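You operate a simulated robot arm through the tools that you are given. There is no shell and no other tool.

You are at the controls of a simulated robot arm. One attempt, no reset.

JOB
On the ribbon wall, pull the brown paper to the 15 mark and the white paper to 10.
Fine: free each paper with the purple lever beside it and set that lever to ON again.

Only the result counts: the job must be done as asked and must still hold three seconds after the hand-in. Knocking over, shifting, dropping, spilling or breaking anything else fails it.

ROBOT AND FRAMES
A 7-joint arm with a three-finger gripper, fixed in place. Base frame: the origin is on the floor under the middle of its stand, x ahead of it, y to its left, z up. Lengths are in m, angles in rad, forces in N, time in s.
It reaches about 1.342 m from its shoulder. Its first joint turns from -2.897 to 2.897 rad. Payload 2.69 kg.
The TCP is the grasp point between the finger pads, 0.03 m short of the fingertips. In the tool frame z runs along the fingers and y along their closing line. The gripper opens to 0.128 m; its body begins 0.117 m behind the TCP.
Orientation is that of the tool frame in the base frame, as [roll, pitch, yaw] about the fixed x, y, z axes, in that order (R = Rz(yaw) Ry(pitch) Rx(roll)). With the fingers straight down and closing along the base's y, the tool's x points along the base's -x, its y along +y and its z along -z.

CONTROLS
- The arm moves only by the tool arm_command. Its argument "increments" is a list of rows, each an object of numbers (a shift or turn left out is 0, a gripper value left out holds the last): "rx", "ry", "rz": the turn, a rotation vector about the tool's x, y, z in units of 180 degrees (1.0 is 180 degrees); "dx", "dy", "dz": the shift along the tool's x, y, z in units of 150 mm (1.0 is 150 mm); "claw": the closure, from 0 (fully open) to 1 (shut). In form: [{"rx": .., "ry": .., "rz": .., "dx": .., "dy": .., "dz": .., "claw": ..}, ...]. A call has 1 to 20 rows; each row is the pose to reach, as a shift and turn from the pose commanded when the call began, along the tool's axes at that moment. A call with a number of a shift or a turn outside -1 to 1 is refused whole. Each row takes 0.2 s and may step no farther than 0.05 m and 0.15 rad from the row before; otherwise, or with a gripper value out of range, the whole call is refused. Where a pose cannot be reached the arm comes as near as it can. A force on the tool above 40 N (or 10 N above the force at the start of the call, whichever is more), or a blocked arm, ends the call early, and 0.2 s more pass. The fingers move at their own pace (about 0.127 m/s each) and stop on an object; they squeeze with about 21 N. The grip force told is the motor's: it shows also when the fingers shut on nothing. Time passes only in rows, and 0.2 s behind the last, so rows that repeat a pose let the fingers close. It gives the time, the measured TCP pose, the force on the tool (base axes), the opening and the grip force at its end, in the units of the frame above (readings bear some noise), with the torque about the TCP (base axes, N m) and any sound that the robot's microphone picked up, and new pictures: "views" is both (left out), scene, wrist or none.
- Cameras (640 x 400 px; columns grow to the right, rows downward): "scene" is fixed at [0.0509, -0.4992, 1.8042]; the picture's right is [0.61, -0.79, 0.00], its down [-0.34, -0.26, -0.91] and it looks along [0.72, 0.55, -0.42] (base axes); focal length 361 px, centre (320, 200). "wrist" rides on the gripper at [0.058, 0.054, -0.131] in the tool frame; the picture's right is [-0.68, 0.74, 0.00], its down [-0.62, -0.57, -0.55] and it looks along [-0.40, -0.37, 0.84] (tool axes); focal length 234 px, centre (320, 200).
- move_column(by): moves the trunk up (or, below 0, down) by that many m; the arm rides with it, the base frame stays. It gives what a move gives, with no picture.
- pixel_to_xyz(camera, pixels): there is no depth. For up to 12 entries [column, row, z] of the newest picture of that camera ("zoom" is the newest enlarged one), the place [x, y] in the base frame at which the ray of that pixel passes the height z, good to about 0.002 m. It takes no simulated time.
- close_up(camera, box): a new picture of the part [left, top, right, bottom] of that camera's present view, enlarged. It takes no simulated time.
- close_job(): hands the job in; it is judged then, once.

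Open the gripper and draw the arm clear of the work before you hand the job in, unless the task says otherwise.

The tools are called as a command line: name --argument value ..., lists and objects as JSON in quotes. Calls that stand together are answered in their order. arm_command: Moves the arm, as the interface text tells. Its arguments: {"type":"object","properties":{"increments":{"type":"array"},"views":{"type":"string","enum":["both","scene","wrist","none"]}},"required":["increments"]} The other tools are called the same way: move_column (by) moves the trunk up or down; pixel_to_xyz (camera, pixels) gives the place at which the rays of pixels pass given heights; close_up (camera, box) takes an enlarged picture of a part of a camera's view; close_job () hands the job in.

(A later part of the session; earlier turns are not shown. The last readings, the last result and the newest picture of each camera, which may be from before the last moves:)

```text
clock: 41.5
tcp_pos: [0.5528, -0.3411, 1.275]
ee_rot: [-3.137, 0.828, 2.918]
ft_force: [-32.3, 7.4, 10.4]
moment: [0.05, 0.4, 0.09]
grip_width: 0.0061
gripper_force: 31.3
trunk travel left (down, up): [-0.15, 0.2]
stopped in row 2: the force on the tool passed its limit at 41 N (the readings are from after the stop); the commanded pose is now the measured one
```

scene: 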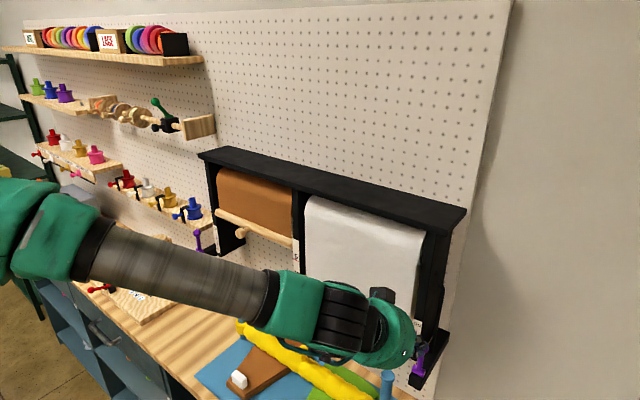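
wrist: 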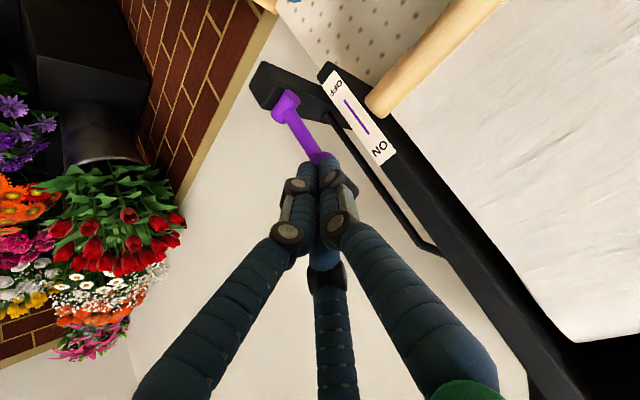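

Force rose to 41 N within a few mm, so the lever is on its ON stop. I back away and look.

arm_command --increments '[{"dz": -0.1}, {"dz": -0.25}, {"dz": -0.4, "dx": -0.1}, {"dz": -0.5, "dx": -0.3, "dy": 0.2}, {"dz": -0.6, "dx": -0.45, "dy": 0.4}, {"dz": -0.7, "dx": -0.5, "dy": 0.6}]' --views "both"

close_up --camera "scene" --box '[380, 300, 470, 400]'

close_up --camera "scene" --box '[285, 255, 325, 305]'

```text
clock: 42.9
tcp_pos: [0.5507, -0.2484, 1.3973]
ee_rot: [-3.138, 0.826, 2.914]
ft_force: [-0.8, 0.0, -0.3]
moment: [0.01, 0.02, -0.04]
grip_width: 0.0022
gripper_force: 31.2
trunk travel left (down, up): [-0.15, 0.2]
```

scene: 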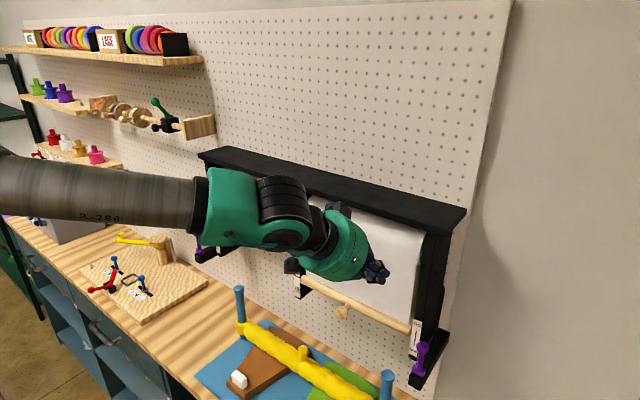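
wrist: 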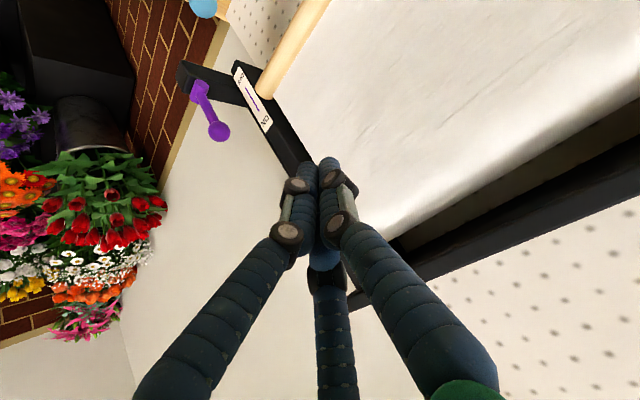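

```text
4.00 times, centred on (425, 350) of scene
```

zoom: 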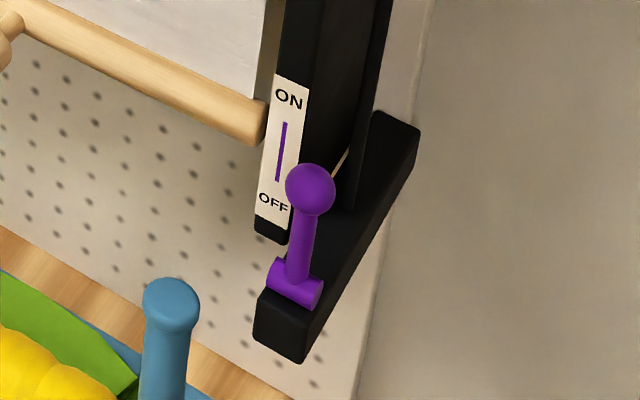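

```text
8.00 times, centred on (305, 280) of scene
```

zoom: 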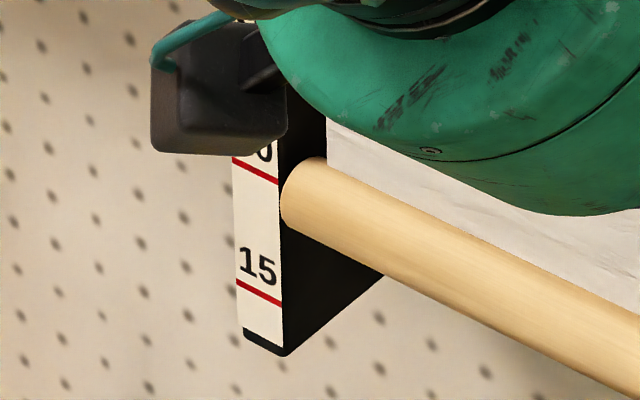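

White is done: bar at 10 and lever upright exactly as at the start. Now I swing back and across toward the brown side.

arm_command --increments '[{"dx": 0.084, "dy": 0.129, "dz": -0.131}, {"dx": 0.168, "dy": 0.258, "dz": -0.261}, {"dx": 0.251, "dy": 0.386, "dz": -0.392}, {"dx": 0.335, "dy": 0.515, "dz": -0.522}, {"dx": 0.419, "dy": 0.644, "dz": -0.653}]' --views "none"

arm_command --increments '[{"rx": -0.011, "rz": -0.01, "dx": 0.03, "dy": 0.19, "dz": -0.033}, {"rx": -0.021, "rz": -0.02, "dx": 0.061, "dy": 0.38, "dz": -0.066}, {"rx": -0.032, "rz": -0.029, "dx": 0.091, "dy": 0.57, "dz": -0.1}, {"rx": -0.042, "rz": -0.039, "dx": 0.122, "dy": 0.76, "dz": -0.133}, {"rx": -0.053, "rz": -0.049, "dx": 0.152, "dy": 0.95, "dz": -0.166}]' --views "both"

```text
clock: 44.1
tcp_pos: [0.4598, -0.1258, 1.416]
ee_rot: [-3.138, 0.825, 2.918]
ft_force: [-0.4, 0.5, 0.7]
moment: [0.0, 0.03, 0.01]
grip_width: 0.0021
gripper_force: 31.3
trunk travel left (down, up): [-0.15, 0.2]
```

```text
clock: 45.3
tcp_pos: [0.4625, 0.019, 1.4176]
ee_rot: [-3.136, 0.824, -3.14]
ft_force: [-0.4, -0.5, 0.4]
moment: [0.01, -0.01, -0.03]
grip_width: 0.0024
gripper_force: 31.0
trunk travel left (down, up): [-0.15, 0.2]
```

scene: 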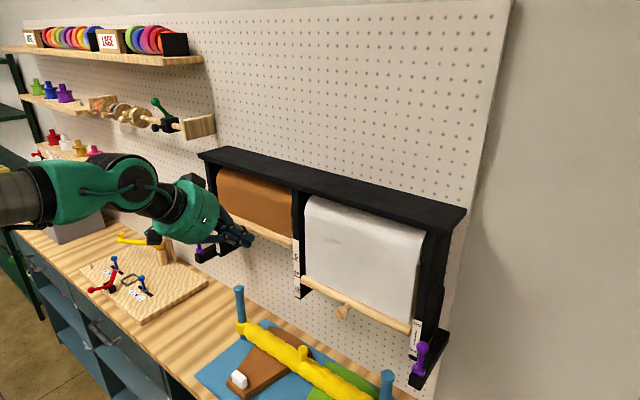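
wrist: 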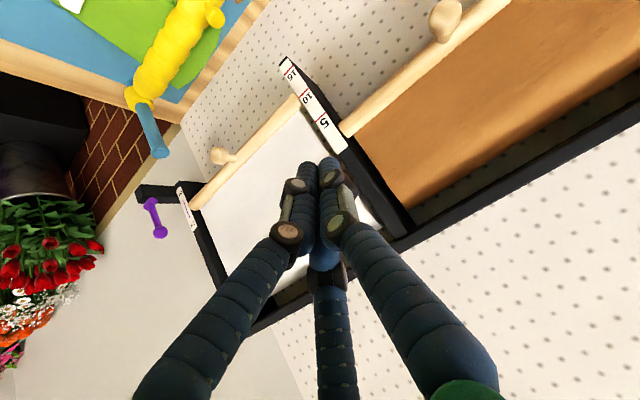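

Hand is centred at y≈0.02 and squared up; the wrist view shows strip and both bars. I check white against the 10 line from this independent angle.

close_up --camera "wrist" --box '[260, 40, 380, 160]'

close_up --camera "scene" --box '[275, 225, 335, 305]'

```text
3.33 times, centred on (320, 100) of wrist
```

zoom: 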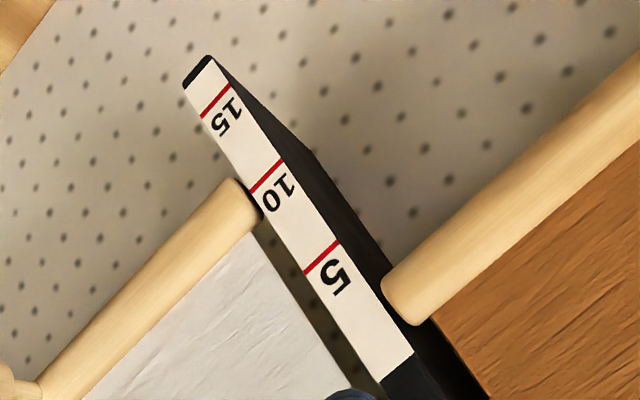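

```text
5.00 times, centred on (305, 265) of scene
```

zoom: 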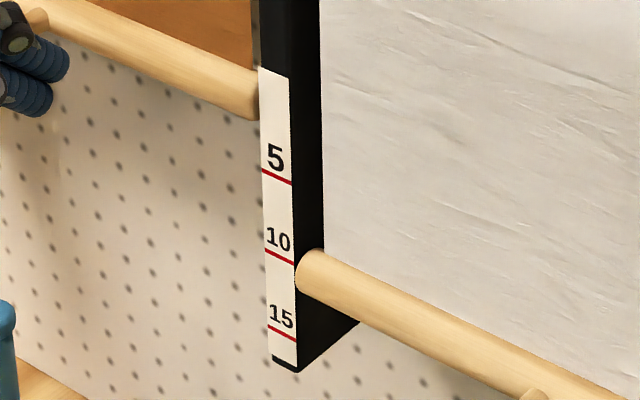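

White bar matches the 10 line from this angle too (within ~2 mm). I move on toward the brown lever in steps of 0.15 m in +y.

arm_command --increments '[{"dy": 0.2}, {"dy": 0.4}, {"dy": 0.6}, {"dy": 0.8}, {"dy": 1.0}]' --views "both"

```text
clock: 46.5
tcp_pos: [0.4632, 0.1694, 1.4169]
ee_rot: [-3.137, 0.823, -3.139]
ft_force: [-0.2, 0.0, 0.0]
moment: [0.01, 0.0, 0.0]
grip_width: 0.0022
gripper_force: 31.4
trunk travel left (down, up): [-0.15, 0.2]
```

scene: 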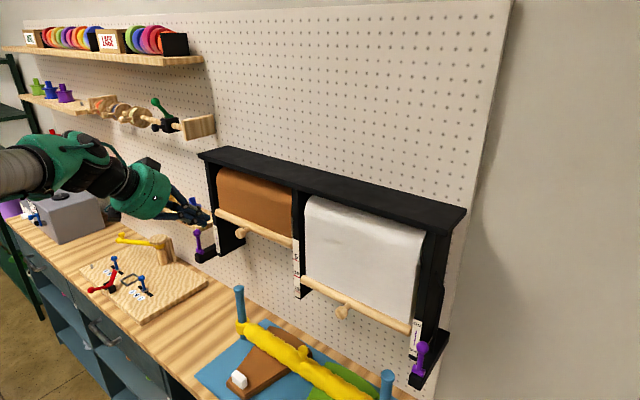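
wrist: 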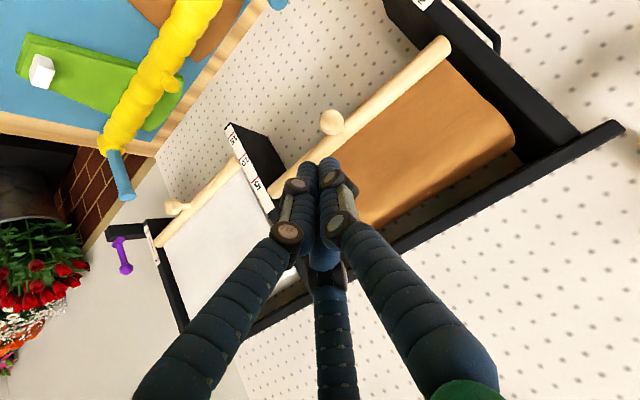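

Reachable so far. I continue another 0.15 m in +y and slightly down to see the brown lever.

arm_command --increments '[{"dx": 0.034, "dy": 0.2, "dz": 0.032}, {"dx": 0.068, "dy": 0.4, "dz": 0.063}, {"dx": 0.103, "dy": 0.6, "dz": 0.095}, {"dx": 0.137, "dy": 0.8, "dz": 0.126}, {"dx": 0.171, "dy": 1.0, "dz": 0.158}]' --views "both"

```text
clock: 47.7
tcp_pos: [0.4622, 0.3189, 1.3822]
ee_rot: [-3.136, 0.824, -3.141]
ft_force: [-0.2, 0.2, -1.0]
moment: [0.0, -0.03, 0.01]
grip_width: 0.0019
gripper_force: 31.2
trunk travel left (down, up): [-0.15, 0.2]
```

scene: 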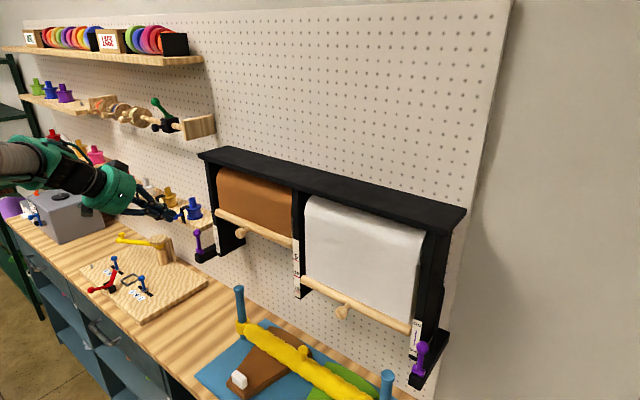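
wrist: 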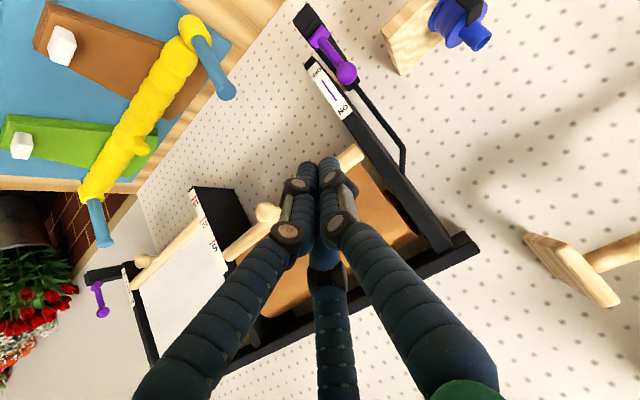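

Now the brown lever ball shows at (345,73), with the spool shelf just beyond it at (405,40). I enlarge to measure the lever and the shelf's nearest corner.

close_up --camera "wrist" --box '[280, 0, 500, 140]'

close_up --camera "scene" --box '[150, 180, 250, 280]'

pixel_to_xyz --camera "wrist" --pixels '[[346, 74, 1.25], [346, 74, 1.24], [346, 74, 1.26], [324, 37, 1.187]]'

```text
2.86 times, centred on (390, 70) of wrist
```

zoom: 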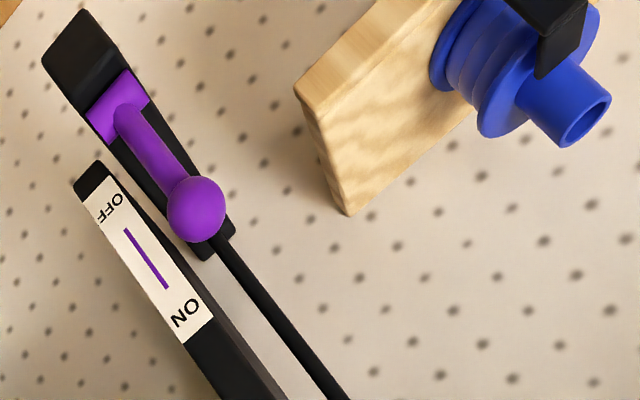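

```text
4.00 times, centred on (200, 230) of scene
```

zoom: 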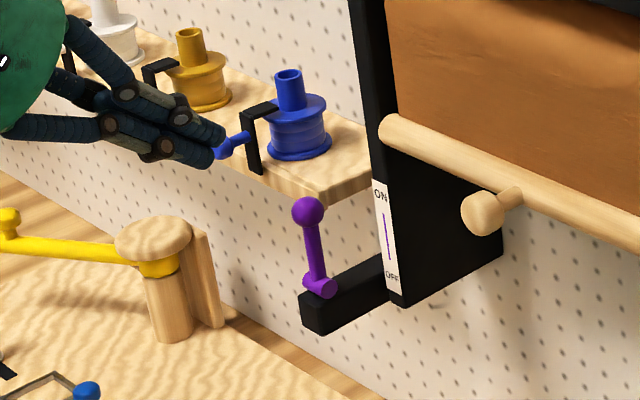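

```text
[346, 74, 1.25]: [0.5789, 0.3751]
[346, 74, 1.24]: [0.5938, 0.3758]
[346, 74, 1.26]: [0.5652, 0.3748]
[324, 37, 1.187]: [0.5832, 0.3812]
```

pixel_to_xyz --camera "wrist" --pixels '[[388.3, 40.3, 1.26], [388.3, 40.3, 1.24], [388.3, 40.3, 1.22], [388.3, 40.3, 1.2], [388.3, 40.3, 1.18], [398.7, 75, 1.22], [398.7, 75, 1.2], [398.7, 75, 1.18]]'

pixel_to_xyz --camera "scene" --pixels '[[200.5, 227.5, 1.26], [200.5, 227.5, 1.24], [200.5, 227.5, 1.22], [200.5, 227.5, 1.2], [200.5, 227.5, 1.18]]'

```text
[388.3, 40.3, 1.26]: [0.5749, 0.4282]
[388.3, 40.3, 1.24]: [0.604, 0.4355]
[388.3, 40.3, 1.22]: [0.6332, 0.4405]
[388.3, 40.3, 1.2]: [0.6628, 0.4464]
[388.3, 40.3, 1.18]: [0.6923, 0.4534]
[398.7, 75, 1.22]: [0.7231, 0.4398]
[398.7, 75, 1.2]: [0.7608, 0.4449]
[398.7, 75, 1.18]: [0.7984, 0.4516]
```

```text
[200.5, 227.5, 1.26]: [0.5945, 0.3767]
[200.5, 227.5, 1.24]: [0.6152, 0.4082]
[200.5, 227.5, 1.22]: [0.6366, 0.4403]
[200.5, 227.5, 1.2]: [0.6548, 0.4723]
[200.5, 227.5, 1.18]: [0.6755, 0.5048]
```

Lever ball at [0.5785, 0.3755, 1.25]; shelf corner at [0.634, 0.44, 1.22], so there is ~3 cm clearance. I move to 6 cm before the ball with fingers partly open (58 mm).

arm_command --increments '[{"dx": 0.03, "dy": 0.094, "dz": 0.1, "claw": 0.55}, {"dx": 0.06, "dy": 0.188, "dz": 0.25}, {"dx": 0.09, "dy": 0.283, "dz": 0.4}, {"dx": 0.12, "dy": 0.377, "dz": 0.55}, {"dx": 0.12, "dy": 0.377, "dz": 0.701}]' --views "both"

```text
clock: 48.9
tcp_pos: [0.5291, 0.3759, 1.295]
ee_rot: [-3.138, 0.823, -3.14]
ft_force: [0.0, 0.9, 0.2]
moment: [-0.01, 0.0, -0.01]
grip_width: 0.0578
gripper_force: 0.1
trunk travel left (down, up): [-0.15, 0.2]
```

scene: 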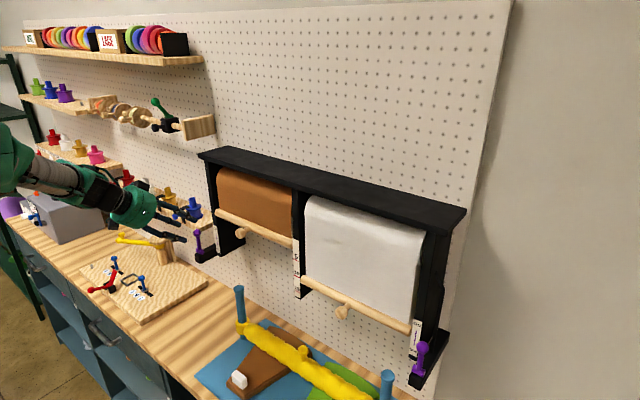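
wrist: 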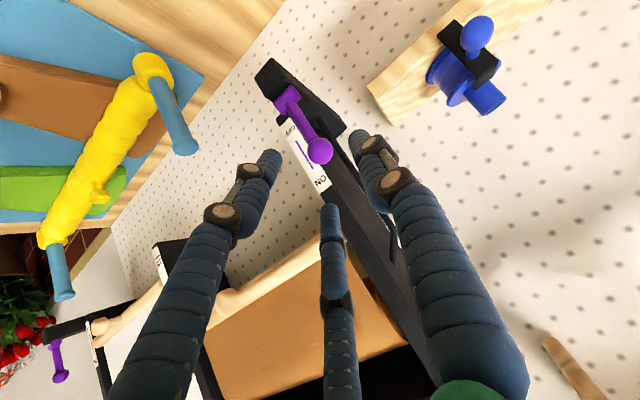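

pixel_to_xyz --camera "wrist" --pixels '[[319.5, 150.5, 1.25], [319.5, 150.5, 1.245], [319.5, 150.5, 1.255]]'

close_up --camera "wrist" --box '[250, 70, 390, 220]'

```text
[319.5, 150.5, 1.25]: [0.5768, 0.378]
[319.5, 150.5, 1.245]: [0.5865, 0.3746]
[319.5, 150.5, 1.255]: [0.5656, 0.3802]
```

```text
2.67 times, centred on (320, 145) of wrist
```

zoom: 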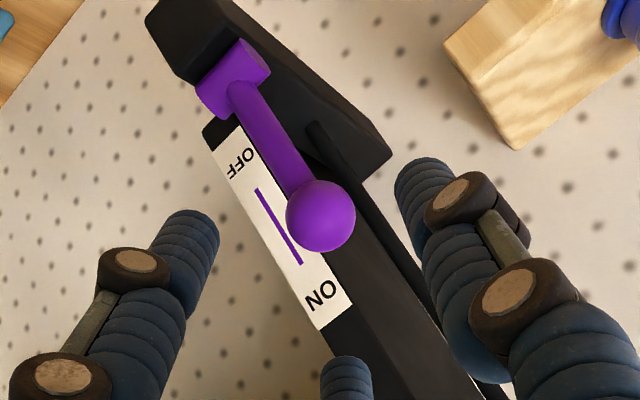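

Ball refined to [0.5785, 0.377, 1.249]. I advance 6 cm along the tool axis so the fingertips surround it, keeping clear of the panel front (x=0.6285).

arm_command --increments '[{"dy": 0.004, "dz": 0.1}, {"dy": 0.007, "dz": 0.2}, {"dy": 0.007, "dz": 0.31}, {"dy": 0.007, "dz": 0.41}]' --views "both"

```text
clock: 49.9
tcp_pos: [0.5712, 0.3753, 1.2549]
ee_rot: [-3.137, 0.823, -3.141]
ft_force: [-0.5, -0.7, -0.3]
moment: [0.02, -0.02, 0.02]
grip_width: 0.0577
gripper_force: 0.0
trunk travel left (down, up): [-0.15, 0.2]
```

scene: 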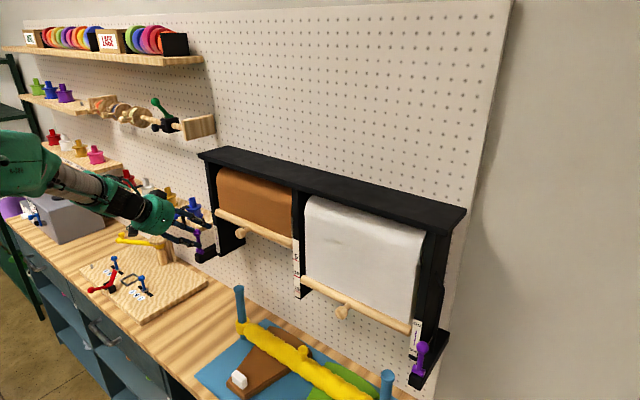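
wrist: 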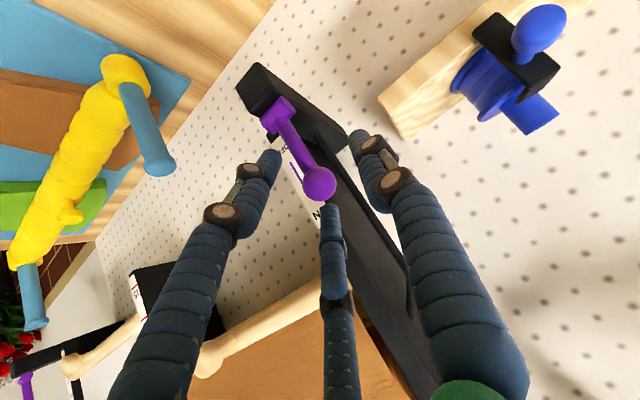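

The ball is at (319,183), centred between the fingers. I close on it.

arm_command --increments '[{"claw": 0.75}, {"claw": 0.85}, {"claw": 0.9}]' --views "wrist"

```text
clock: 50.7
tcp_pos: [0.5716, 0.3745, 1.2529]
ee_rot: [-3.133, 0.823, -3.138]
ft_force: [-7.3, -19.4, -11.4]
moment: [-1.47, 0.44, -0.38]
grip_width: 0.0255
gripper_force: 44.9
trunk travel left (down, up): [-0.15, 0.2]
```

wrist: 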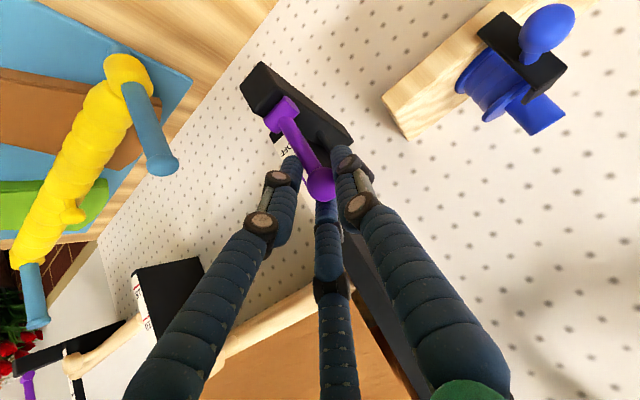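

As with the other lever there is ~23 N side load; I nudge the hand about 3 mm toward -y to relieve it.

arm_command --increments '[{"dx": 0.012, "dy": -0.019, "dz": 0.002}, {"dx": 0.012, "dy": -0.019, "dz": 0.002}]' --views "none"

```text
clock: 51.3
tcp_pos: [0.572, 0.3739, 1.2548]
ee_rot: [-3.136, 0.824, -3.139]
ft_force: [-1.0, -1.0, -17.2]
moment: [-1.54, 0.2, -0.01]
grip_width: 0.0256
gripper_force: 44.9
trunk travel left (down, up): [-0.15, 0.2]
```

Side load is gone; I pull along the first 30° of the arc toward OFF.

arm_command --increments '[{"dx": 0.045, "dz": -0.033}, {"dx": 0.09, "dz": -0.062}, {"dx": 0.139, "dz": -0.087}, {"dx": 0.188, "dz": -0.108}]' --views "wrist"

```text
clock: 51.7
tcp_pos: [0.5686, 0.374, 1.2538]
ee_rot: [-3.135, 0.826, -3.136]
ft_force: [22.9, 8.7, -13.5]
moment: [-1.42, -1.39, -0.18]
grip_width: 0.0251
gripper_force: 45.0
trunk travel left (down, up): [-0.15, 0.2]
stopped in row 1: the force on the tool passed its limit at 40 N (the readings are from after the stop); the commanded pose is now the measured one
```

wrist: 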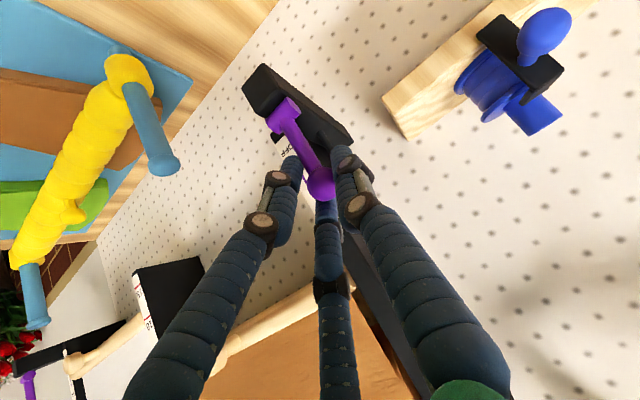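

It stopped at the force limit right at breakaway. I loosen the squeeze a little and pull again from the reset pose.

arm_command --increments '[{"claw": 0.8}, {"dx": 0.03, "dz": -0.03, "claw": 0.8}, {"dx": 0.06, "dz": -0.055}, {"dx": 0.1, "dz": -0.075}, {"dx": 0.145, "dz": -0.09}]' --views "wrist"

```text
clock: 52.9
tcp_pos: [0.5416, 0.374, 1.2494]
ee_rot: [-3.138, 0.828, -3.14]
ft_force: [-3.0, -1.2, 5.5]
moment: [-0.01, -0.11, -0.04]
grip_width: 0.0281
gripper_force: 1.8
trunk travel left (down, up): [-0.15, 0.2]
```

wrist: 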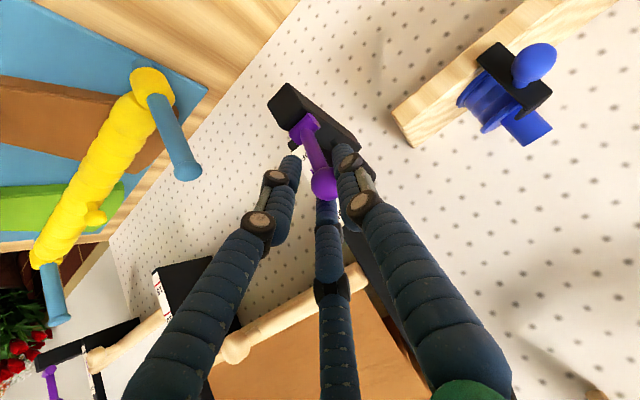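

With the looser grip the lever follows easily (about 30° over, almost no load). I continue to about 62°.

arm_command --increments '[{"dx": 0.05, "dz": -0.01}, {"dx": 0.099, "dz": -0.016}, {"dx": 0.153, "dz": -0.013}, {"dx": 0.207, "dz": -0.007}, {"dx": 0.235, "dz": 0.001}]' --views "both"

```text
clock: 54.1
tcp_pos: [0.5196, 0.3736, 1.2203]
ee_rot: [-3.135, 0.826, -3.138]
ft_force: [0.0, 3.5, -2.6]
moment: [0.01, 0.06, 0.08]
grip_width: 0.0284
gripper_force: 2.3
trunk travel left (down, up): [-0.15, 0.2]
```

scene: 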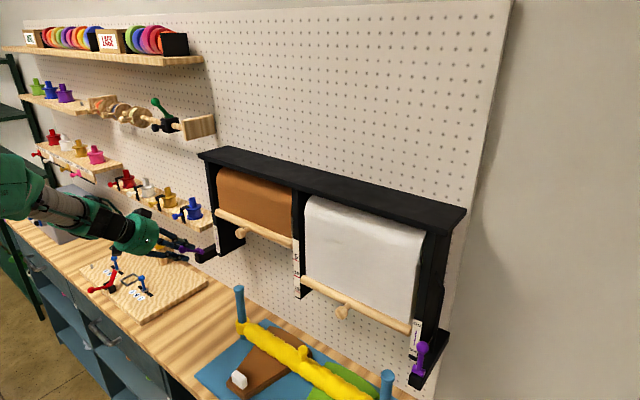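
wrist: 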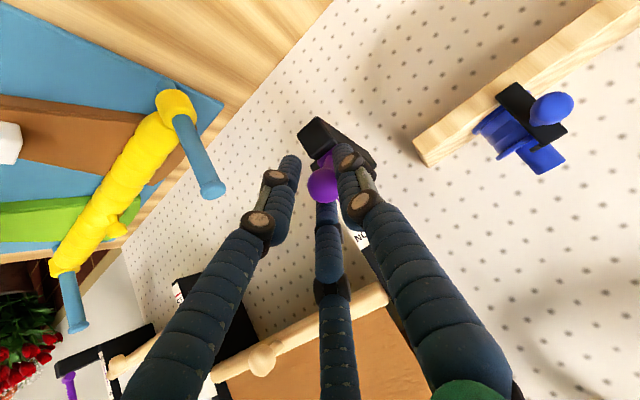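

The lever is close to 60°. I pull a few mm further to check for the stop.

arm_command --increments '[{"dx": 0.022, "dz": 0.007}, {"dx": 0.043, "dz": 0.013}, {"dx": 0.065, "dz": 0.02}]' --views "wrist"

```text
clock: 54.9
tcp_pos: [0.5149, 0.3725, 1.2129]
ee_rot: [-3.14, 0.83, -3.141]
ft_force: [1.9, -3.4, 6.0]
moment: [-0.02, -0.04, -0.07]
grip_width: 0.0296
gripper_force: 3.2
trunk travel left (down, up): [-0.15, 0.2]
```

wrist: 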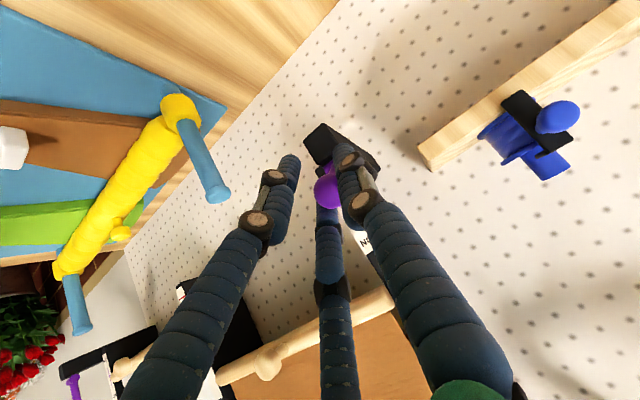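

Still low force, so I verify with the press test: open, back off, shut the fingers and place the tips above the ball.

arm_command --increments '[{"claw": 0.6}, {"claw": 0.5}, {"dz": -0.15}, {"dz": -0.3}, {"dz": -0.45}, {"dx": -0.15, "dy": 0.01, "dz": -0.417, "claw": 1.0}, {"dx": -0.299, "dy": 0.02, "dz": -0.384, "claw": 1.0}, {"dx": -0.299, "dy": 0.02, "dz": -0.384, "claw": 1.0}]' --views "both"

close_up --camera "wrist" --box '[250, 50, 410, 190]'

close_up --camera "scene" --box '[150, 190, 250, 280]'

```text
clock: 56.7
tcp_pos: [0.5025, 0.3766, 1.2863]
ee_rot: [-3.139, 0.827, -3.141]
ft_force: [0.5, -1.2, 1.1]
moment: [-0.02, -0.01, -0.03]
grip_width: 0.0023
gripper_force: 21.1
trunk travel left (down, up): [-0.15, 0.2]
```

scene: 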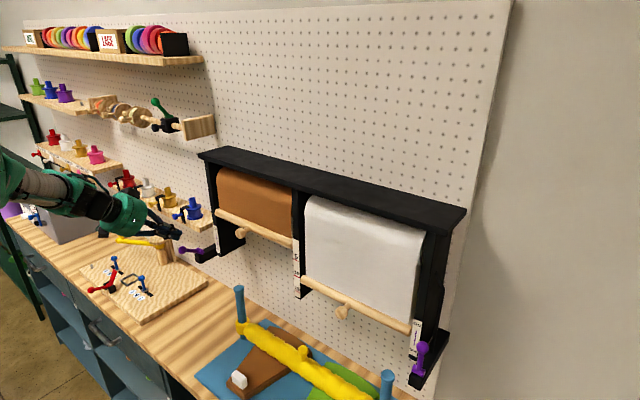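
wrist: 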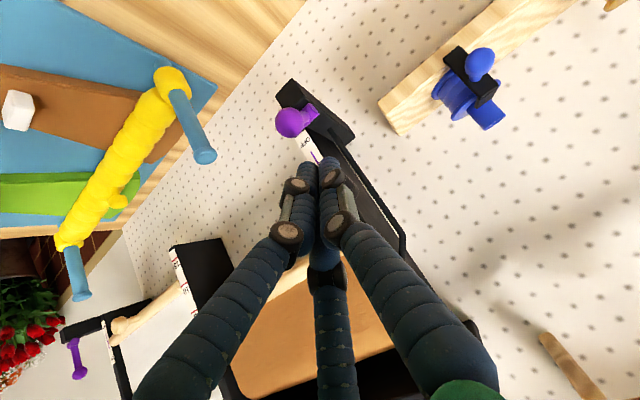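

```text
2.86 times, centred on (330, 120) of wrist
```

zoom: 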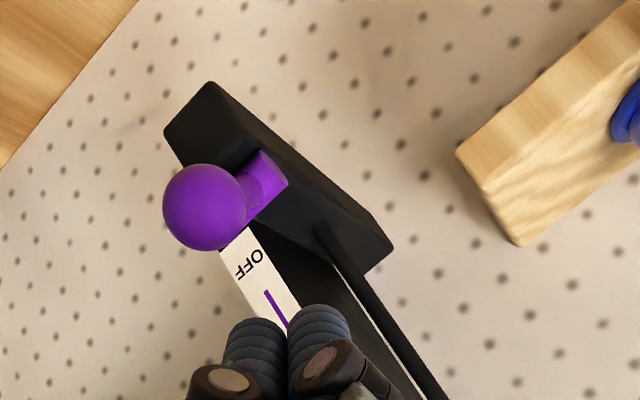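

```text
4.44 times, centred on (200, 235) of scene
```

zoom: 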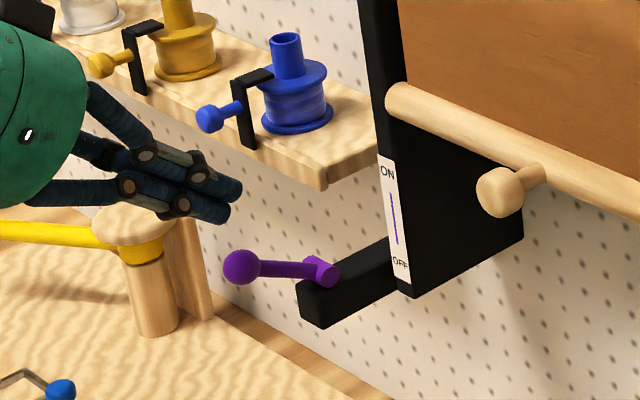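

pixel_to_xyz --camera "wrist" --pixels '[[289.4, 122.4, 1.22], [289.4, 122.4, 1.21], [289.4, 122.4, 1.2]]'

pixel_to_xyz --camera "scene" --pixels '[[182.2, 250.1, 1.22], [182.2, 250.1, 1.21], [182.2, 250.1, 1.2]]'

```text
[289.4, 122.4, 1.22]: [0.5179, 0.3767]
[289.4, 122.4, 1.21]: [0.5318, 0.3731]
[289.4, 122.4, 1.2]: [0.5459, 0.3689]
```

```text
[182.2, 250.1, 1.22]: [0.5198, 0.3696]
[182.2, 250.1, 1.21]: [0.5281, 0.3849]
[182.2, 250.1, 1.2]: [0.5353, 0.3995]
```

Both cameras put the ball at [0.524, 0.3755, 1.2155], the same as the white lever's OFF stop. A quick press-down test confirms.

arm_command --increments '[{"dx": 0.059, "dz": 0.054}, {"dx": 0.117, "dz": 0.109}, {"dx": 0.166, "dz": 0.154}, {"dx": 0.196, "dz": 0.181}, {"dx": 0.215, "dz": 0.199}]' --views "none"

```text
clock: 57.9
tcp_pos: [0.5016, 0.3764, 1.2478]
ee_rot: [3.14, 0.834, 3.14]
ft_force: [-15.6, -4.6, 36.3]
moment: [-0.17, -0.06, -0.07]
grip_width: 0.0022
gripper_force: 21.0
trunk travel left (down, up): [-0.15, 0.2]
```

36 N at the same height as before: the brown lever is on its OFF stop. I lift off and move toward the brown knob, flattening the hand to about 20° nose-down.

arm_command --increments '[{"dx": -0.147, "dz": -0.136}, {"dx": -0.22, "dy": -0.13, "dz": -0.28}, {"dx": -0.29, "dy": -0.27, "dz": -0.42}, {"dx": -0.35, "dy": -0.4, "dz": -0.55}, {"dx": -0.403, "dy": -0.55, "dz": -0.663}]' --views "none"

arm_command --increments '[{"ry": -0.032, "dy": -0.16}, {"ry": -0.064, "dy": -0.32}, {"ry": -0.096, "dy": -0.48}, {"ry": -0.129, "dy": -0.64}]' --views "both"

```text
clock: 59.1
tcp_pos: [0.47, 0.2948, 1.3522]
ee_rot: [-3.137, 0.826, -3.139]
ft_force: [0.3, -0.8, -0.1]
moment: [-0.02, -0.02, -0.02]
grip_width: 0.0022
gripper_force: 21.2
trunk travel left (down, up): [-0.15, 0.2]
```

```text
clock: 60.1
tcp_pos: [0.469, 0.1993, 1.3515]
ee_rot: [-3.132, 1.235, -3.136]
ft_force: [0.3, 1.1, 0.2]
moment: [-0.03, 0.0, -0.03]
grip_width: 0.002
gripper_force: 20.4
trunk travel left (down, up): [-0.15, 0.2]
```

scene: 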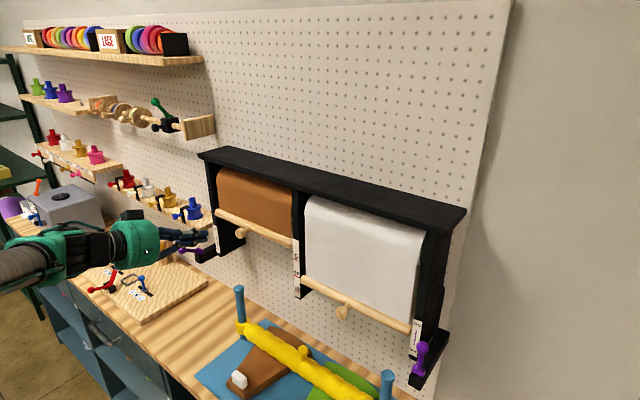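
wrist: 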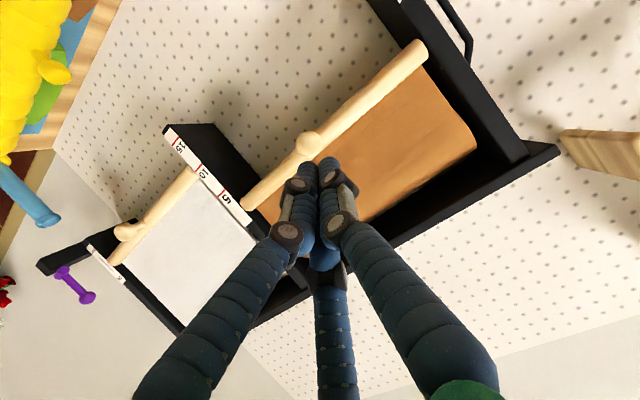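

The brown knob is at wrist (308,144). I measure it from here together with the earlier scene ray.

close_up --camera "wrist" --box '[250, 80, 410, 200]'

pixel_to_xyz --camera "wrist" --pixels '[[308, 144, 1.32], [308, 144, 1.315], [308, 144, 1.31]]'

close_up --camera "scene" --box '[200, 200, 280, 260]'

```text
3.33 times, centred on (330, 140) of wrist
```

zoom: 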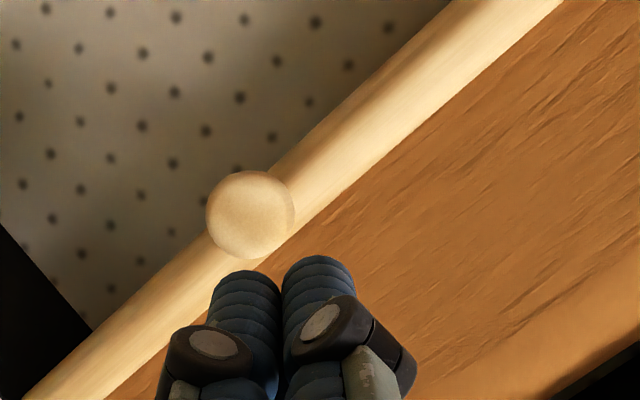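

```text
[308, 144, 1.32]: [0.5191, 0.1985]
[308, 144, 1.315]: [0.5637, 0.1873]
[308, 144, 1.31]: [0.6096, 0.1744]
```

```text
6.67 times, centred on (240, 230) of scene
```

zoom: 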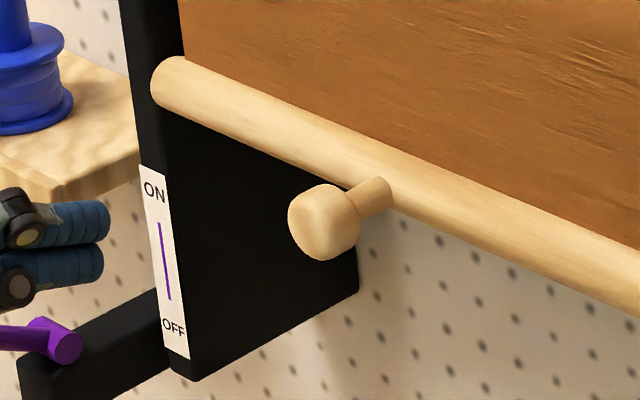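

pixel_to_xyz --camera "wrist" --pixels '[[305.7, 144.2, 1.315], [305.7, 144.2, 1.312], [305.7, 144.2, 1.31]]'

pixel_to_xyz --camera "scene" --pixels '[[240.3, 233.3, 1.315], [240.3, 233.3, 1.312], [240.3, 233.3, 1.309]]'

```text
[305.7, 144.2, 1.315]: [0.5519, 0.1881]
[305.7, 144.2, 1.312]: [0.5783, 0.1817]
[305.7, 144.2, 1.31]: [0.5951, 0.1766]
```

```text
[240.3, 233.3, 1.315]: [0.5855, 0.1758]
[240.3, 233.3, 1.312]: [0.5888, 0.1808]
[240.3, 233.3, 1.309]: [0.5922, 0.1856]
```

Knob centre is at [0.589, 0.179, 1.311]. I align, open the fingers, and move forward to about 4 cm short first.

arm_command --increments '[{"dx": -0.004, "dy": -0.068, "claw": 0.45}, {"dx": -0.009, "dy": -0.135}, {"dx": -0.009, "dy": -0.135, "dz": 0.18}, {"dx": -0.009, "dy": -0.135, "dz": 0.36}, {"dx": -0.009, "dy": -0.135, "dz": 0.5}]' --views "wrist"

```text
clock: 61.3
tcp_pos: [0.5398, 0.1765, 1.3299]
ee_rot: [-3.131, 1.235, -3.133]
ft_force: [1.0, 0.4, 0.4]
moment: [-0.04, -0.03, -0.01]
grip_width: 0.0702
gripper_force: 0.1
trunk travel left (down, up): [-0.15, 0.2]
```

wrist: 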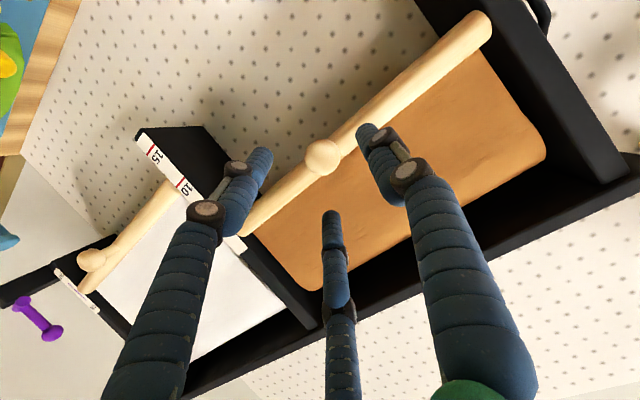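

Aligned (knob at (322,157)); I advance the last 4.5 cm.

arm_command --increments '[{"dx": 0.005, "dy": 0.01, "dz": 0.1}, {"dx": 0.011, "dy": 0.017, "dz": 0.2}, {"dx": 0.011, "dy": 0.017, "dz": 0.301}]' --views "wrist"

```text
clock: 62.1
tcp_pos: [0.5821, 0.1798, 1.315]
ee_rot: [-3.134, 1.235, -3.137]
ft_force: [0.2, 0.7, -0.3]
moment: [0.02, 0.01, 0.0]
grip_width: 0.0704
gripper_force: 0.0
trunk travel left (down, up): [-0.15, 0.2]
```

wrist: 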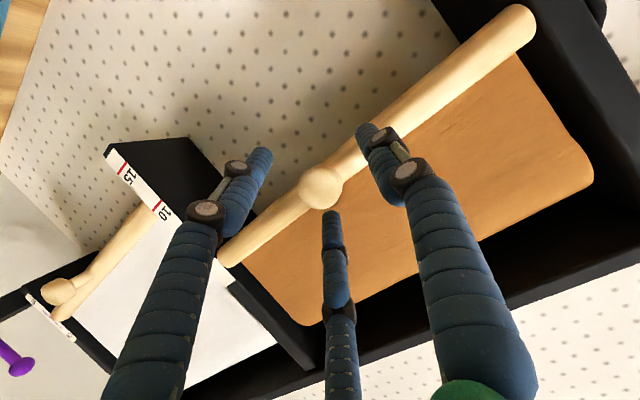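

The knob is at (320,187), centred. I close on it.

arm_command --increments '[{"claw": 0.75}, {"claw": 0.85}, {"claw": 0.85}]' --views "none"

```text
clock: 62.9
tcp_pos: [0.5828, 0.1788, 1.3141]
ee_rot: [-3.136, 1.235, -3.137]
ft_force: [4.4, -5.0, 0.7]
moment: [0.02, -0.28, -0.1]
grip_width: 0.0294
gripper_force: 45.0
trunk travel left (down, up): [-0.15, 0.2]
```

Grip is clean. I pull straight down 5 cm and check forces.

arm_command --increments '[{"dx": 0.079, "dz": 0.027}, {"dx": 0.157, "dz": 0.055}, {"dx": 0.236, "dz": 0.082}, {"dx": 0.315, "dz": 0.11}]' --views "both"

```text
clock: 63.9
tcp_pos: [0.583, 0.1798, 1.2614]
ee_rot: [-3.132, 1.232, -3.135]
ft_force: [3.7, -7.0, -3.9]
moment: [-0.14, -0.17, -0.11]
grip_width: 0.0293
gripper_force: 45.0
trunk travel left (down, up): [-0.15, 0.2]
```

scene: 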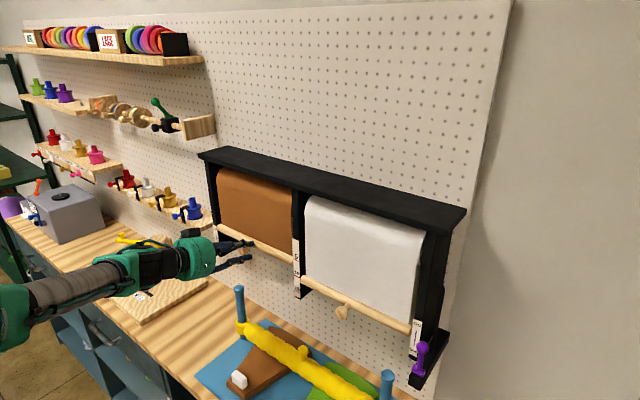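
wrist: 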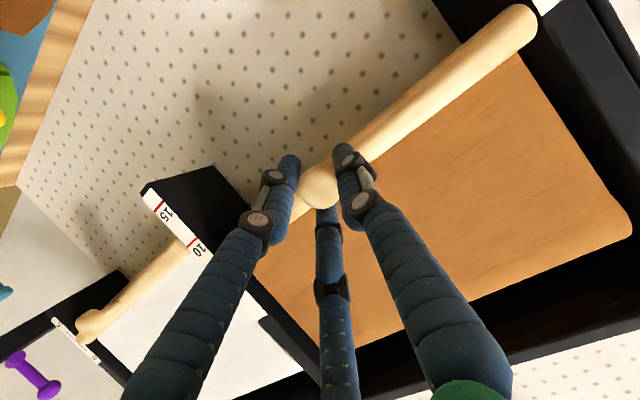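

The brown bar follows freely. I continue down 5 cm more, watching the clearance to the blue post (top at z≈1.113).

arm_command --increments '[{"dx": 0.079, "dz": 0.027}, {"dx": 0.157, "dz": 0.055}, {"dx": 0.236, "dz": 0.082}, {"dx": 0.315, "dz": 0.11}]' --views "both"

```text
clock: 64.9
tcp_pos: [0.5842, 0.179, 1.2116]
ee_rot: [-3.134, 1.231, -3.135]
ft_force: [12.2, -15.1, -4.3]
moment: [-0.09, 0.01, -0.52]
grip_width: 0.0293
gripper_force: 45.1
trunk travel left (down, up): [-0.15, 0.2]
```

scene: 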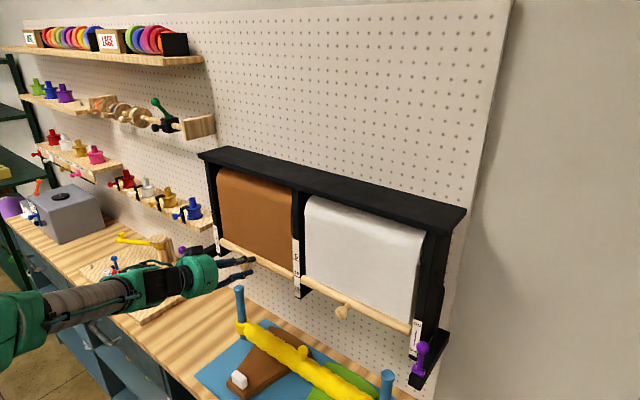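
wrist: 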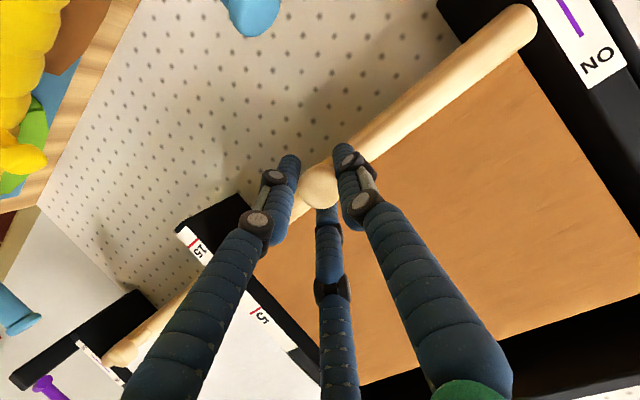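

I check the arm's lower links against the bench before going further down.

close_up --camera "scene" --box '[0, 0, 20, 400]'

close_up --camera "scene" --box '[160, 220, 320, 340]'

```text
1.00 times, centred on (10, 200) of scene (not enlarged: the box is as wide or as high as the picture)
```

zoom: 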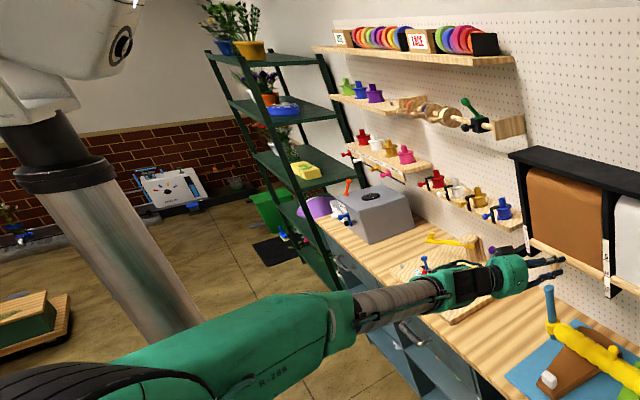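

```text
3.33 times, centred on (240, 280) of scene
```

zoom: 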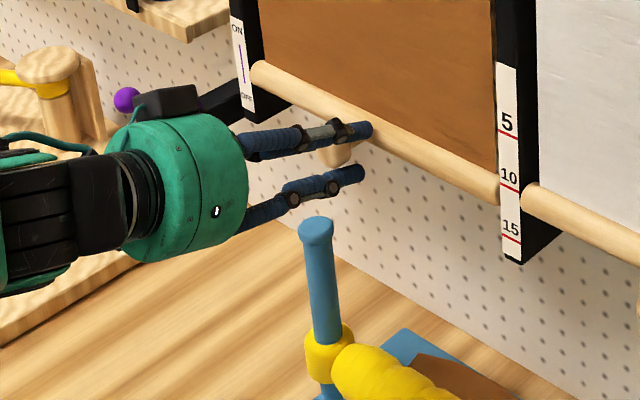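

Clearance looks fine (lower fingertip ≈3 cm above the post at the target). I go down another 3.5 cm, relieving the side load slightly.

arm_command --increments '[{"dx": 0.055, "dy": -0.005, "dz": 0.021}, {"dx": 0.109, "dy": -0.01, "dz": 0.042}, {"dx": 0.164, "dy": -0.01, "dz": 0.063}, {"dx": 0.218, "dy": -0.01, "dz": 0.083}]' --views "both"

close_up --camera "scene" --box '[275, 255, 325, 305]'

close_up --camera "scene" --box '[160, 220, 320, 340]'

```text
clock: 65.9
tcp_pos: [0.5835, 0.1794, 1.1765]
ee_rot: [-3.133, 1.231, -3.132]
ft_force: [-4.1, 0.7, -2.0]
moment: [-0.14, -0.16, 0.07]
grip_width: 0.0291
gripper_force: 45.2
trunk travel left (down, up): [-0.15, 0.2]
```

scene: 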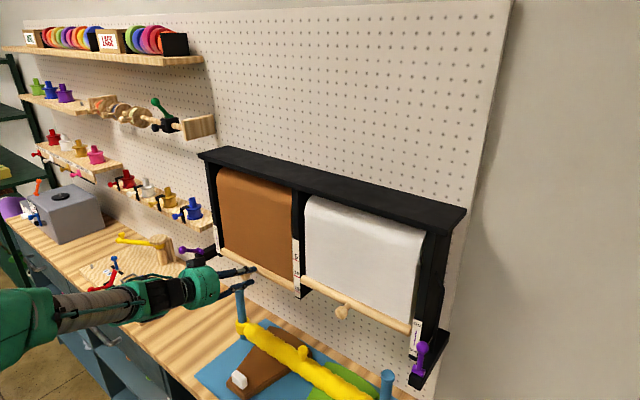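
wrist: 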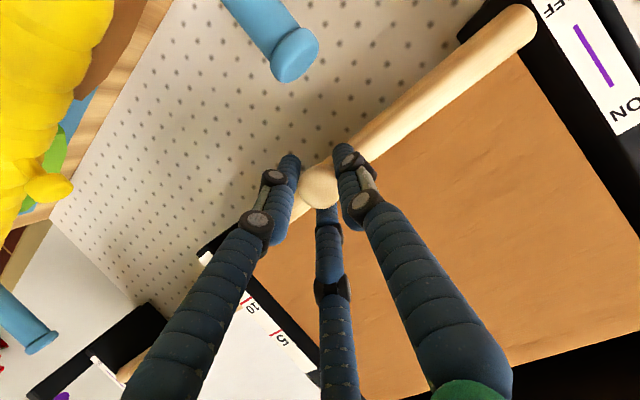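

```text
8.00 times, centred on (300, 280) of scene
```

zoom: 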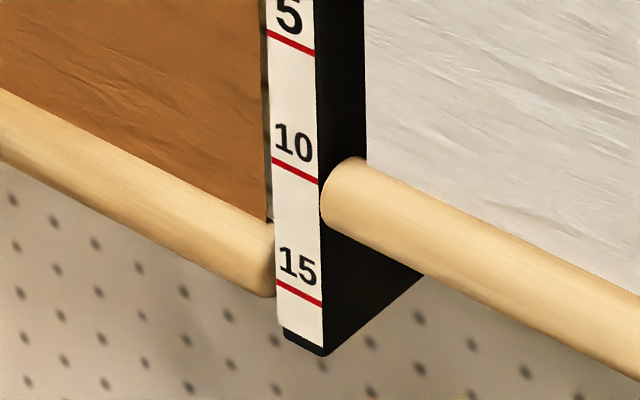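

```text
3.33 times, centred on (240, 280) of scene
```

zoom: 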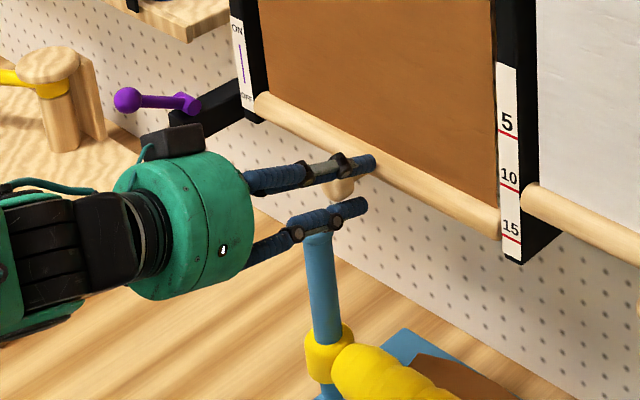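

Brown bar is about 3 mm above the 15 line. I lower it ~4 mm more.

arm_command --increments '[{"dx": 0.013, "dz": 0.004}, {"dx": 0.025, "dz": 0.008}, {"dx": 0.025, "dz": 0.008}]' --views "wrist"

close_up --camera "scene" --box '[275, 255, 325, 305]'

```text
clock: 66.7
tcp_pos: [0.5832, 0.1789, 1.1752]
ee_rot: [-3.131, 1.235, -3.133]
ft_force: [-13.4, 7.3, 2.3]
moment: [-0.11, -0.28, 0.28]
grip_width: 0.0291
gripper_force: 45.2
trunk travel left (down, up): [-0.15, 0.2]
```

wrist: 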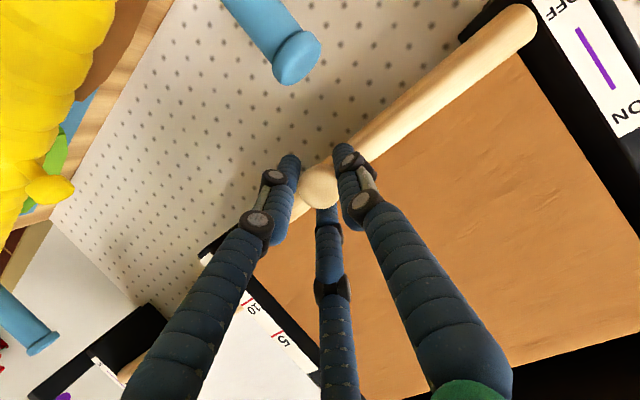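

```text
8.00 times, centred on (300, 280) of scene
```

zoom: 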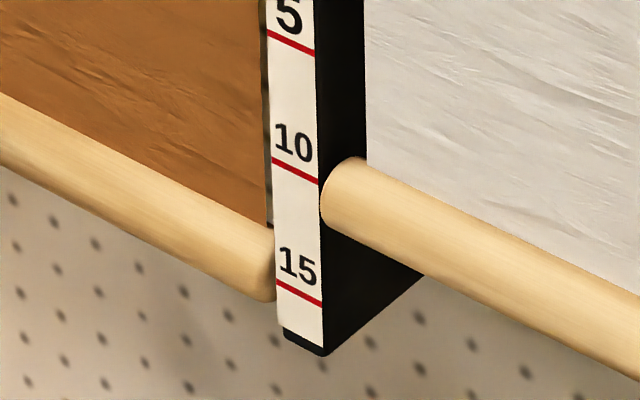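

Moved ~1.5 mm; bar ≈1.1727. One more 3.5 mm step with slight back-off in x.

arm_command --increments '[{"dx": 0.013, "dy": 0.003}, {"dx": 0.025, "dy": 0.005}, {"dx": 0.025, "dy": 0.005}]' --views "wrist"

close_up --camera "scene" --box '[275, 255, 325, 305]'

```text
clock: 67.5
tcp_pos: [0.5837, 0.1794, 1.1717]
ee_rot: [-3.135, 1.233, -3.136]
ft_force: [9.1, 1.9, 0.7]
moment: [-0.09, -0.65, -0.15]
grip_width: 0.0291
gripper_force: 45.3
trunk travel left (down, up): [-0.15, 0.2]
```

wrist: 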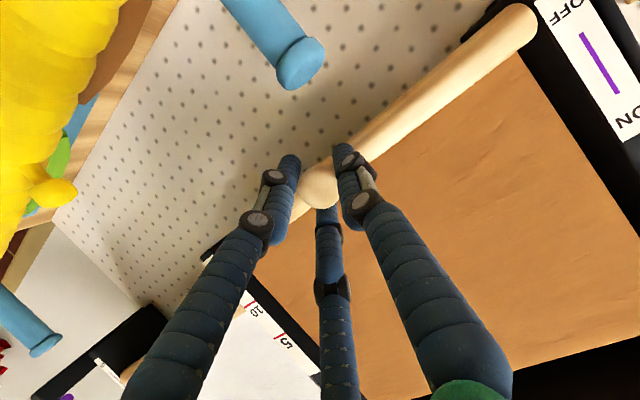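

```text
8.00 times, centred on (300, 280) of scene
```

zoom: 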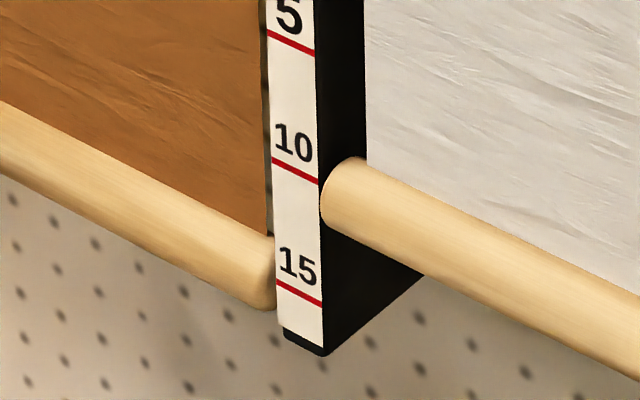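

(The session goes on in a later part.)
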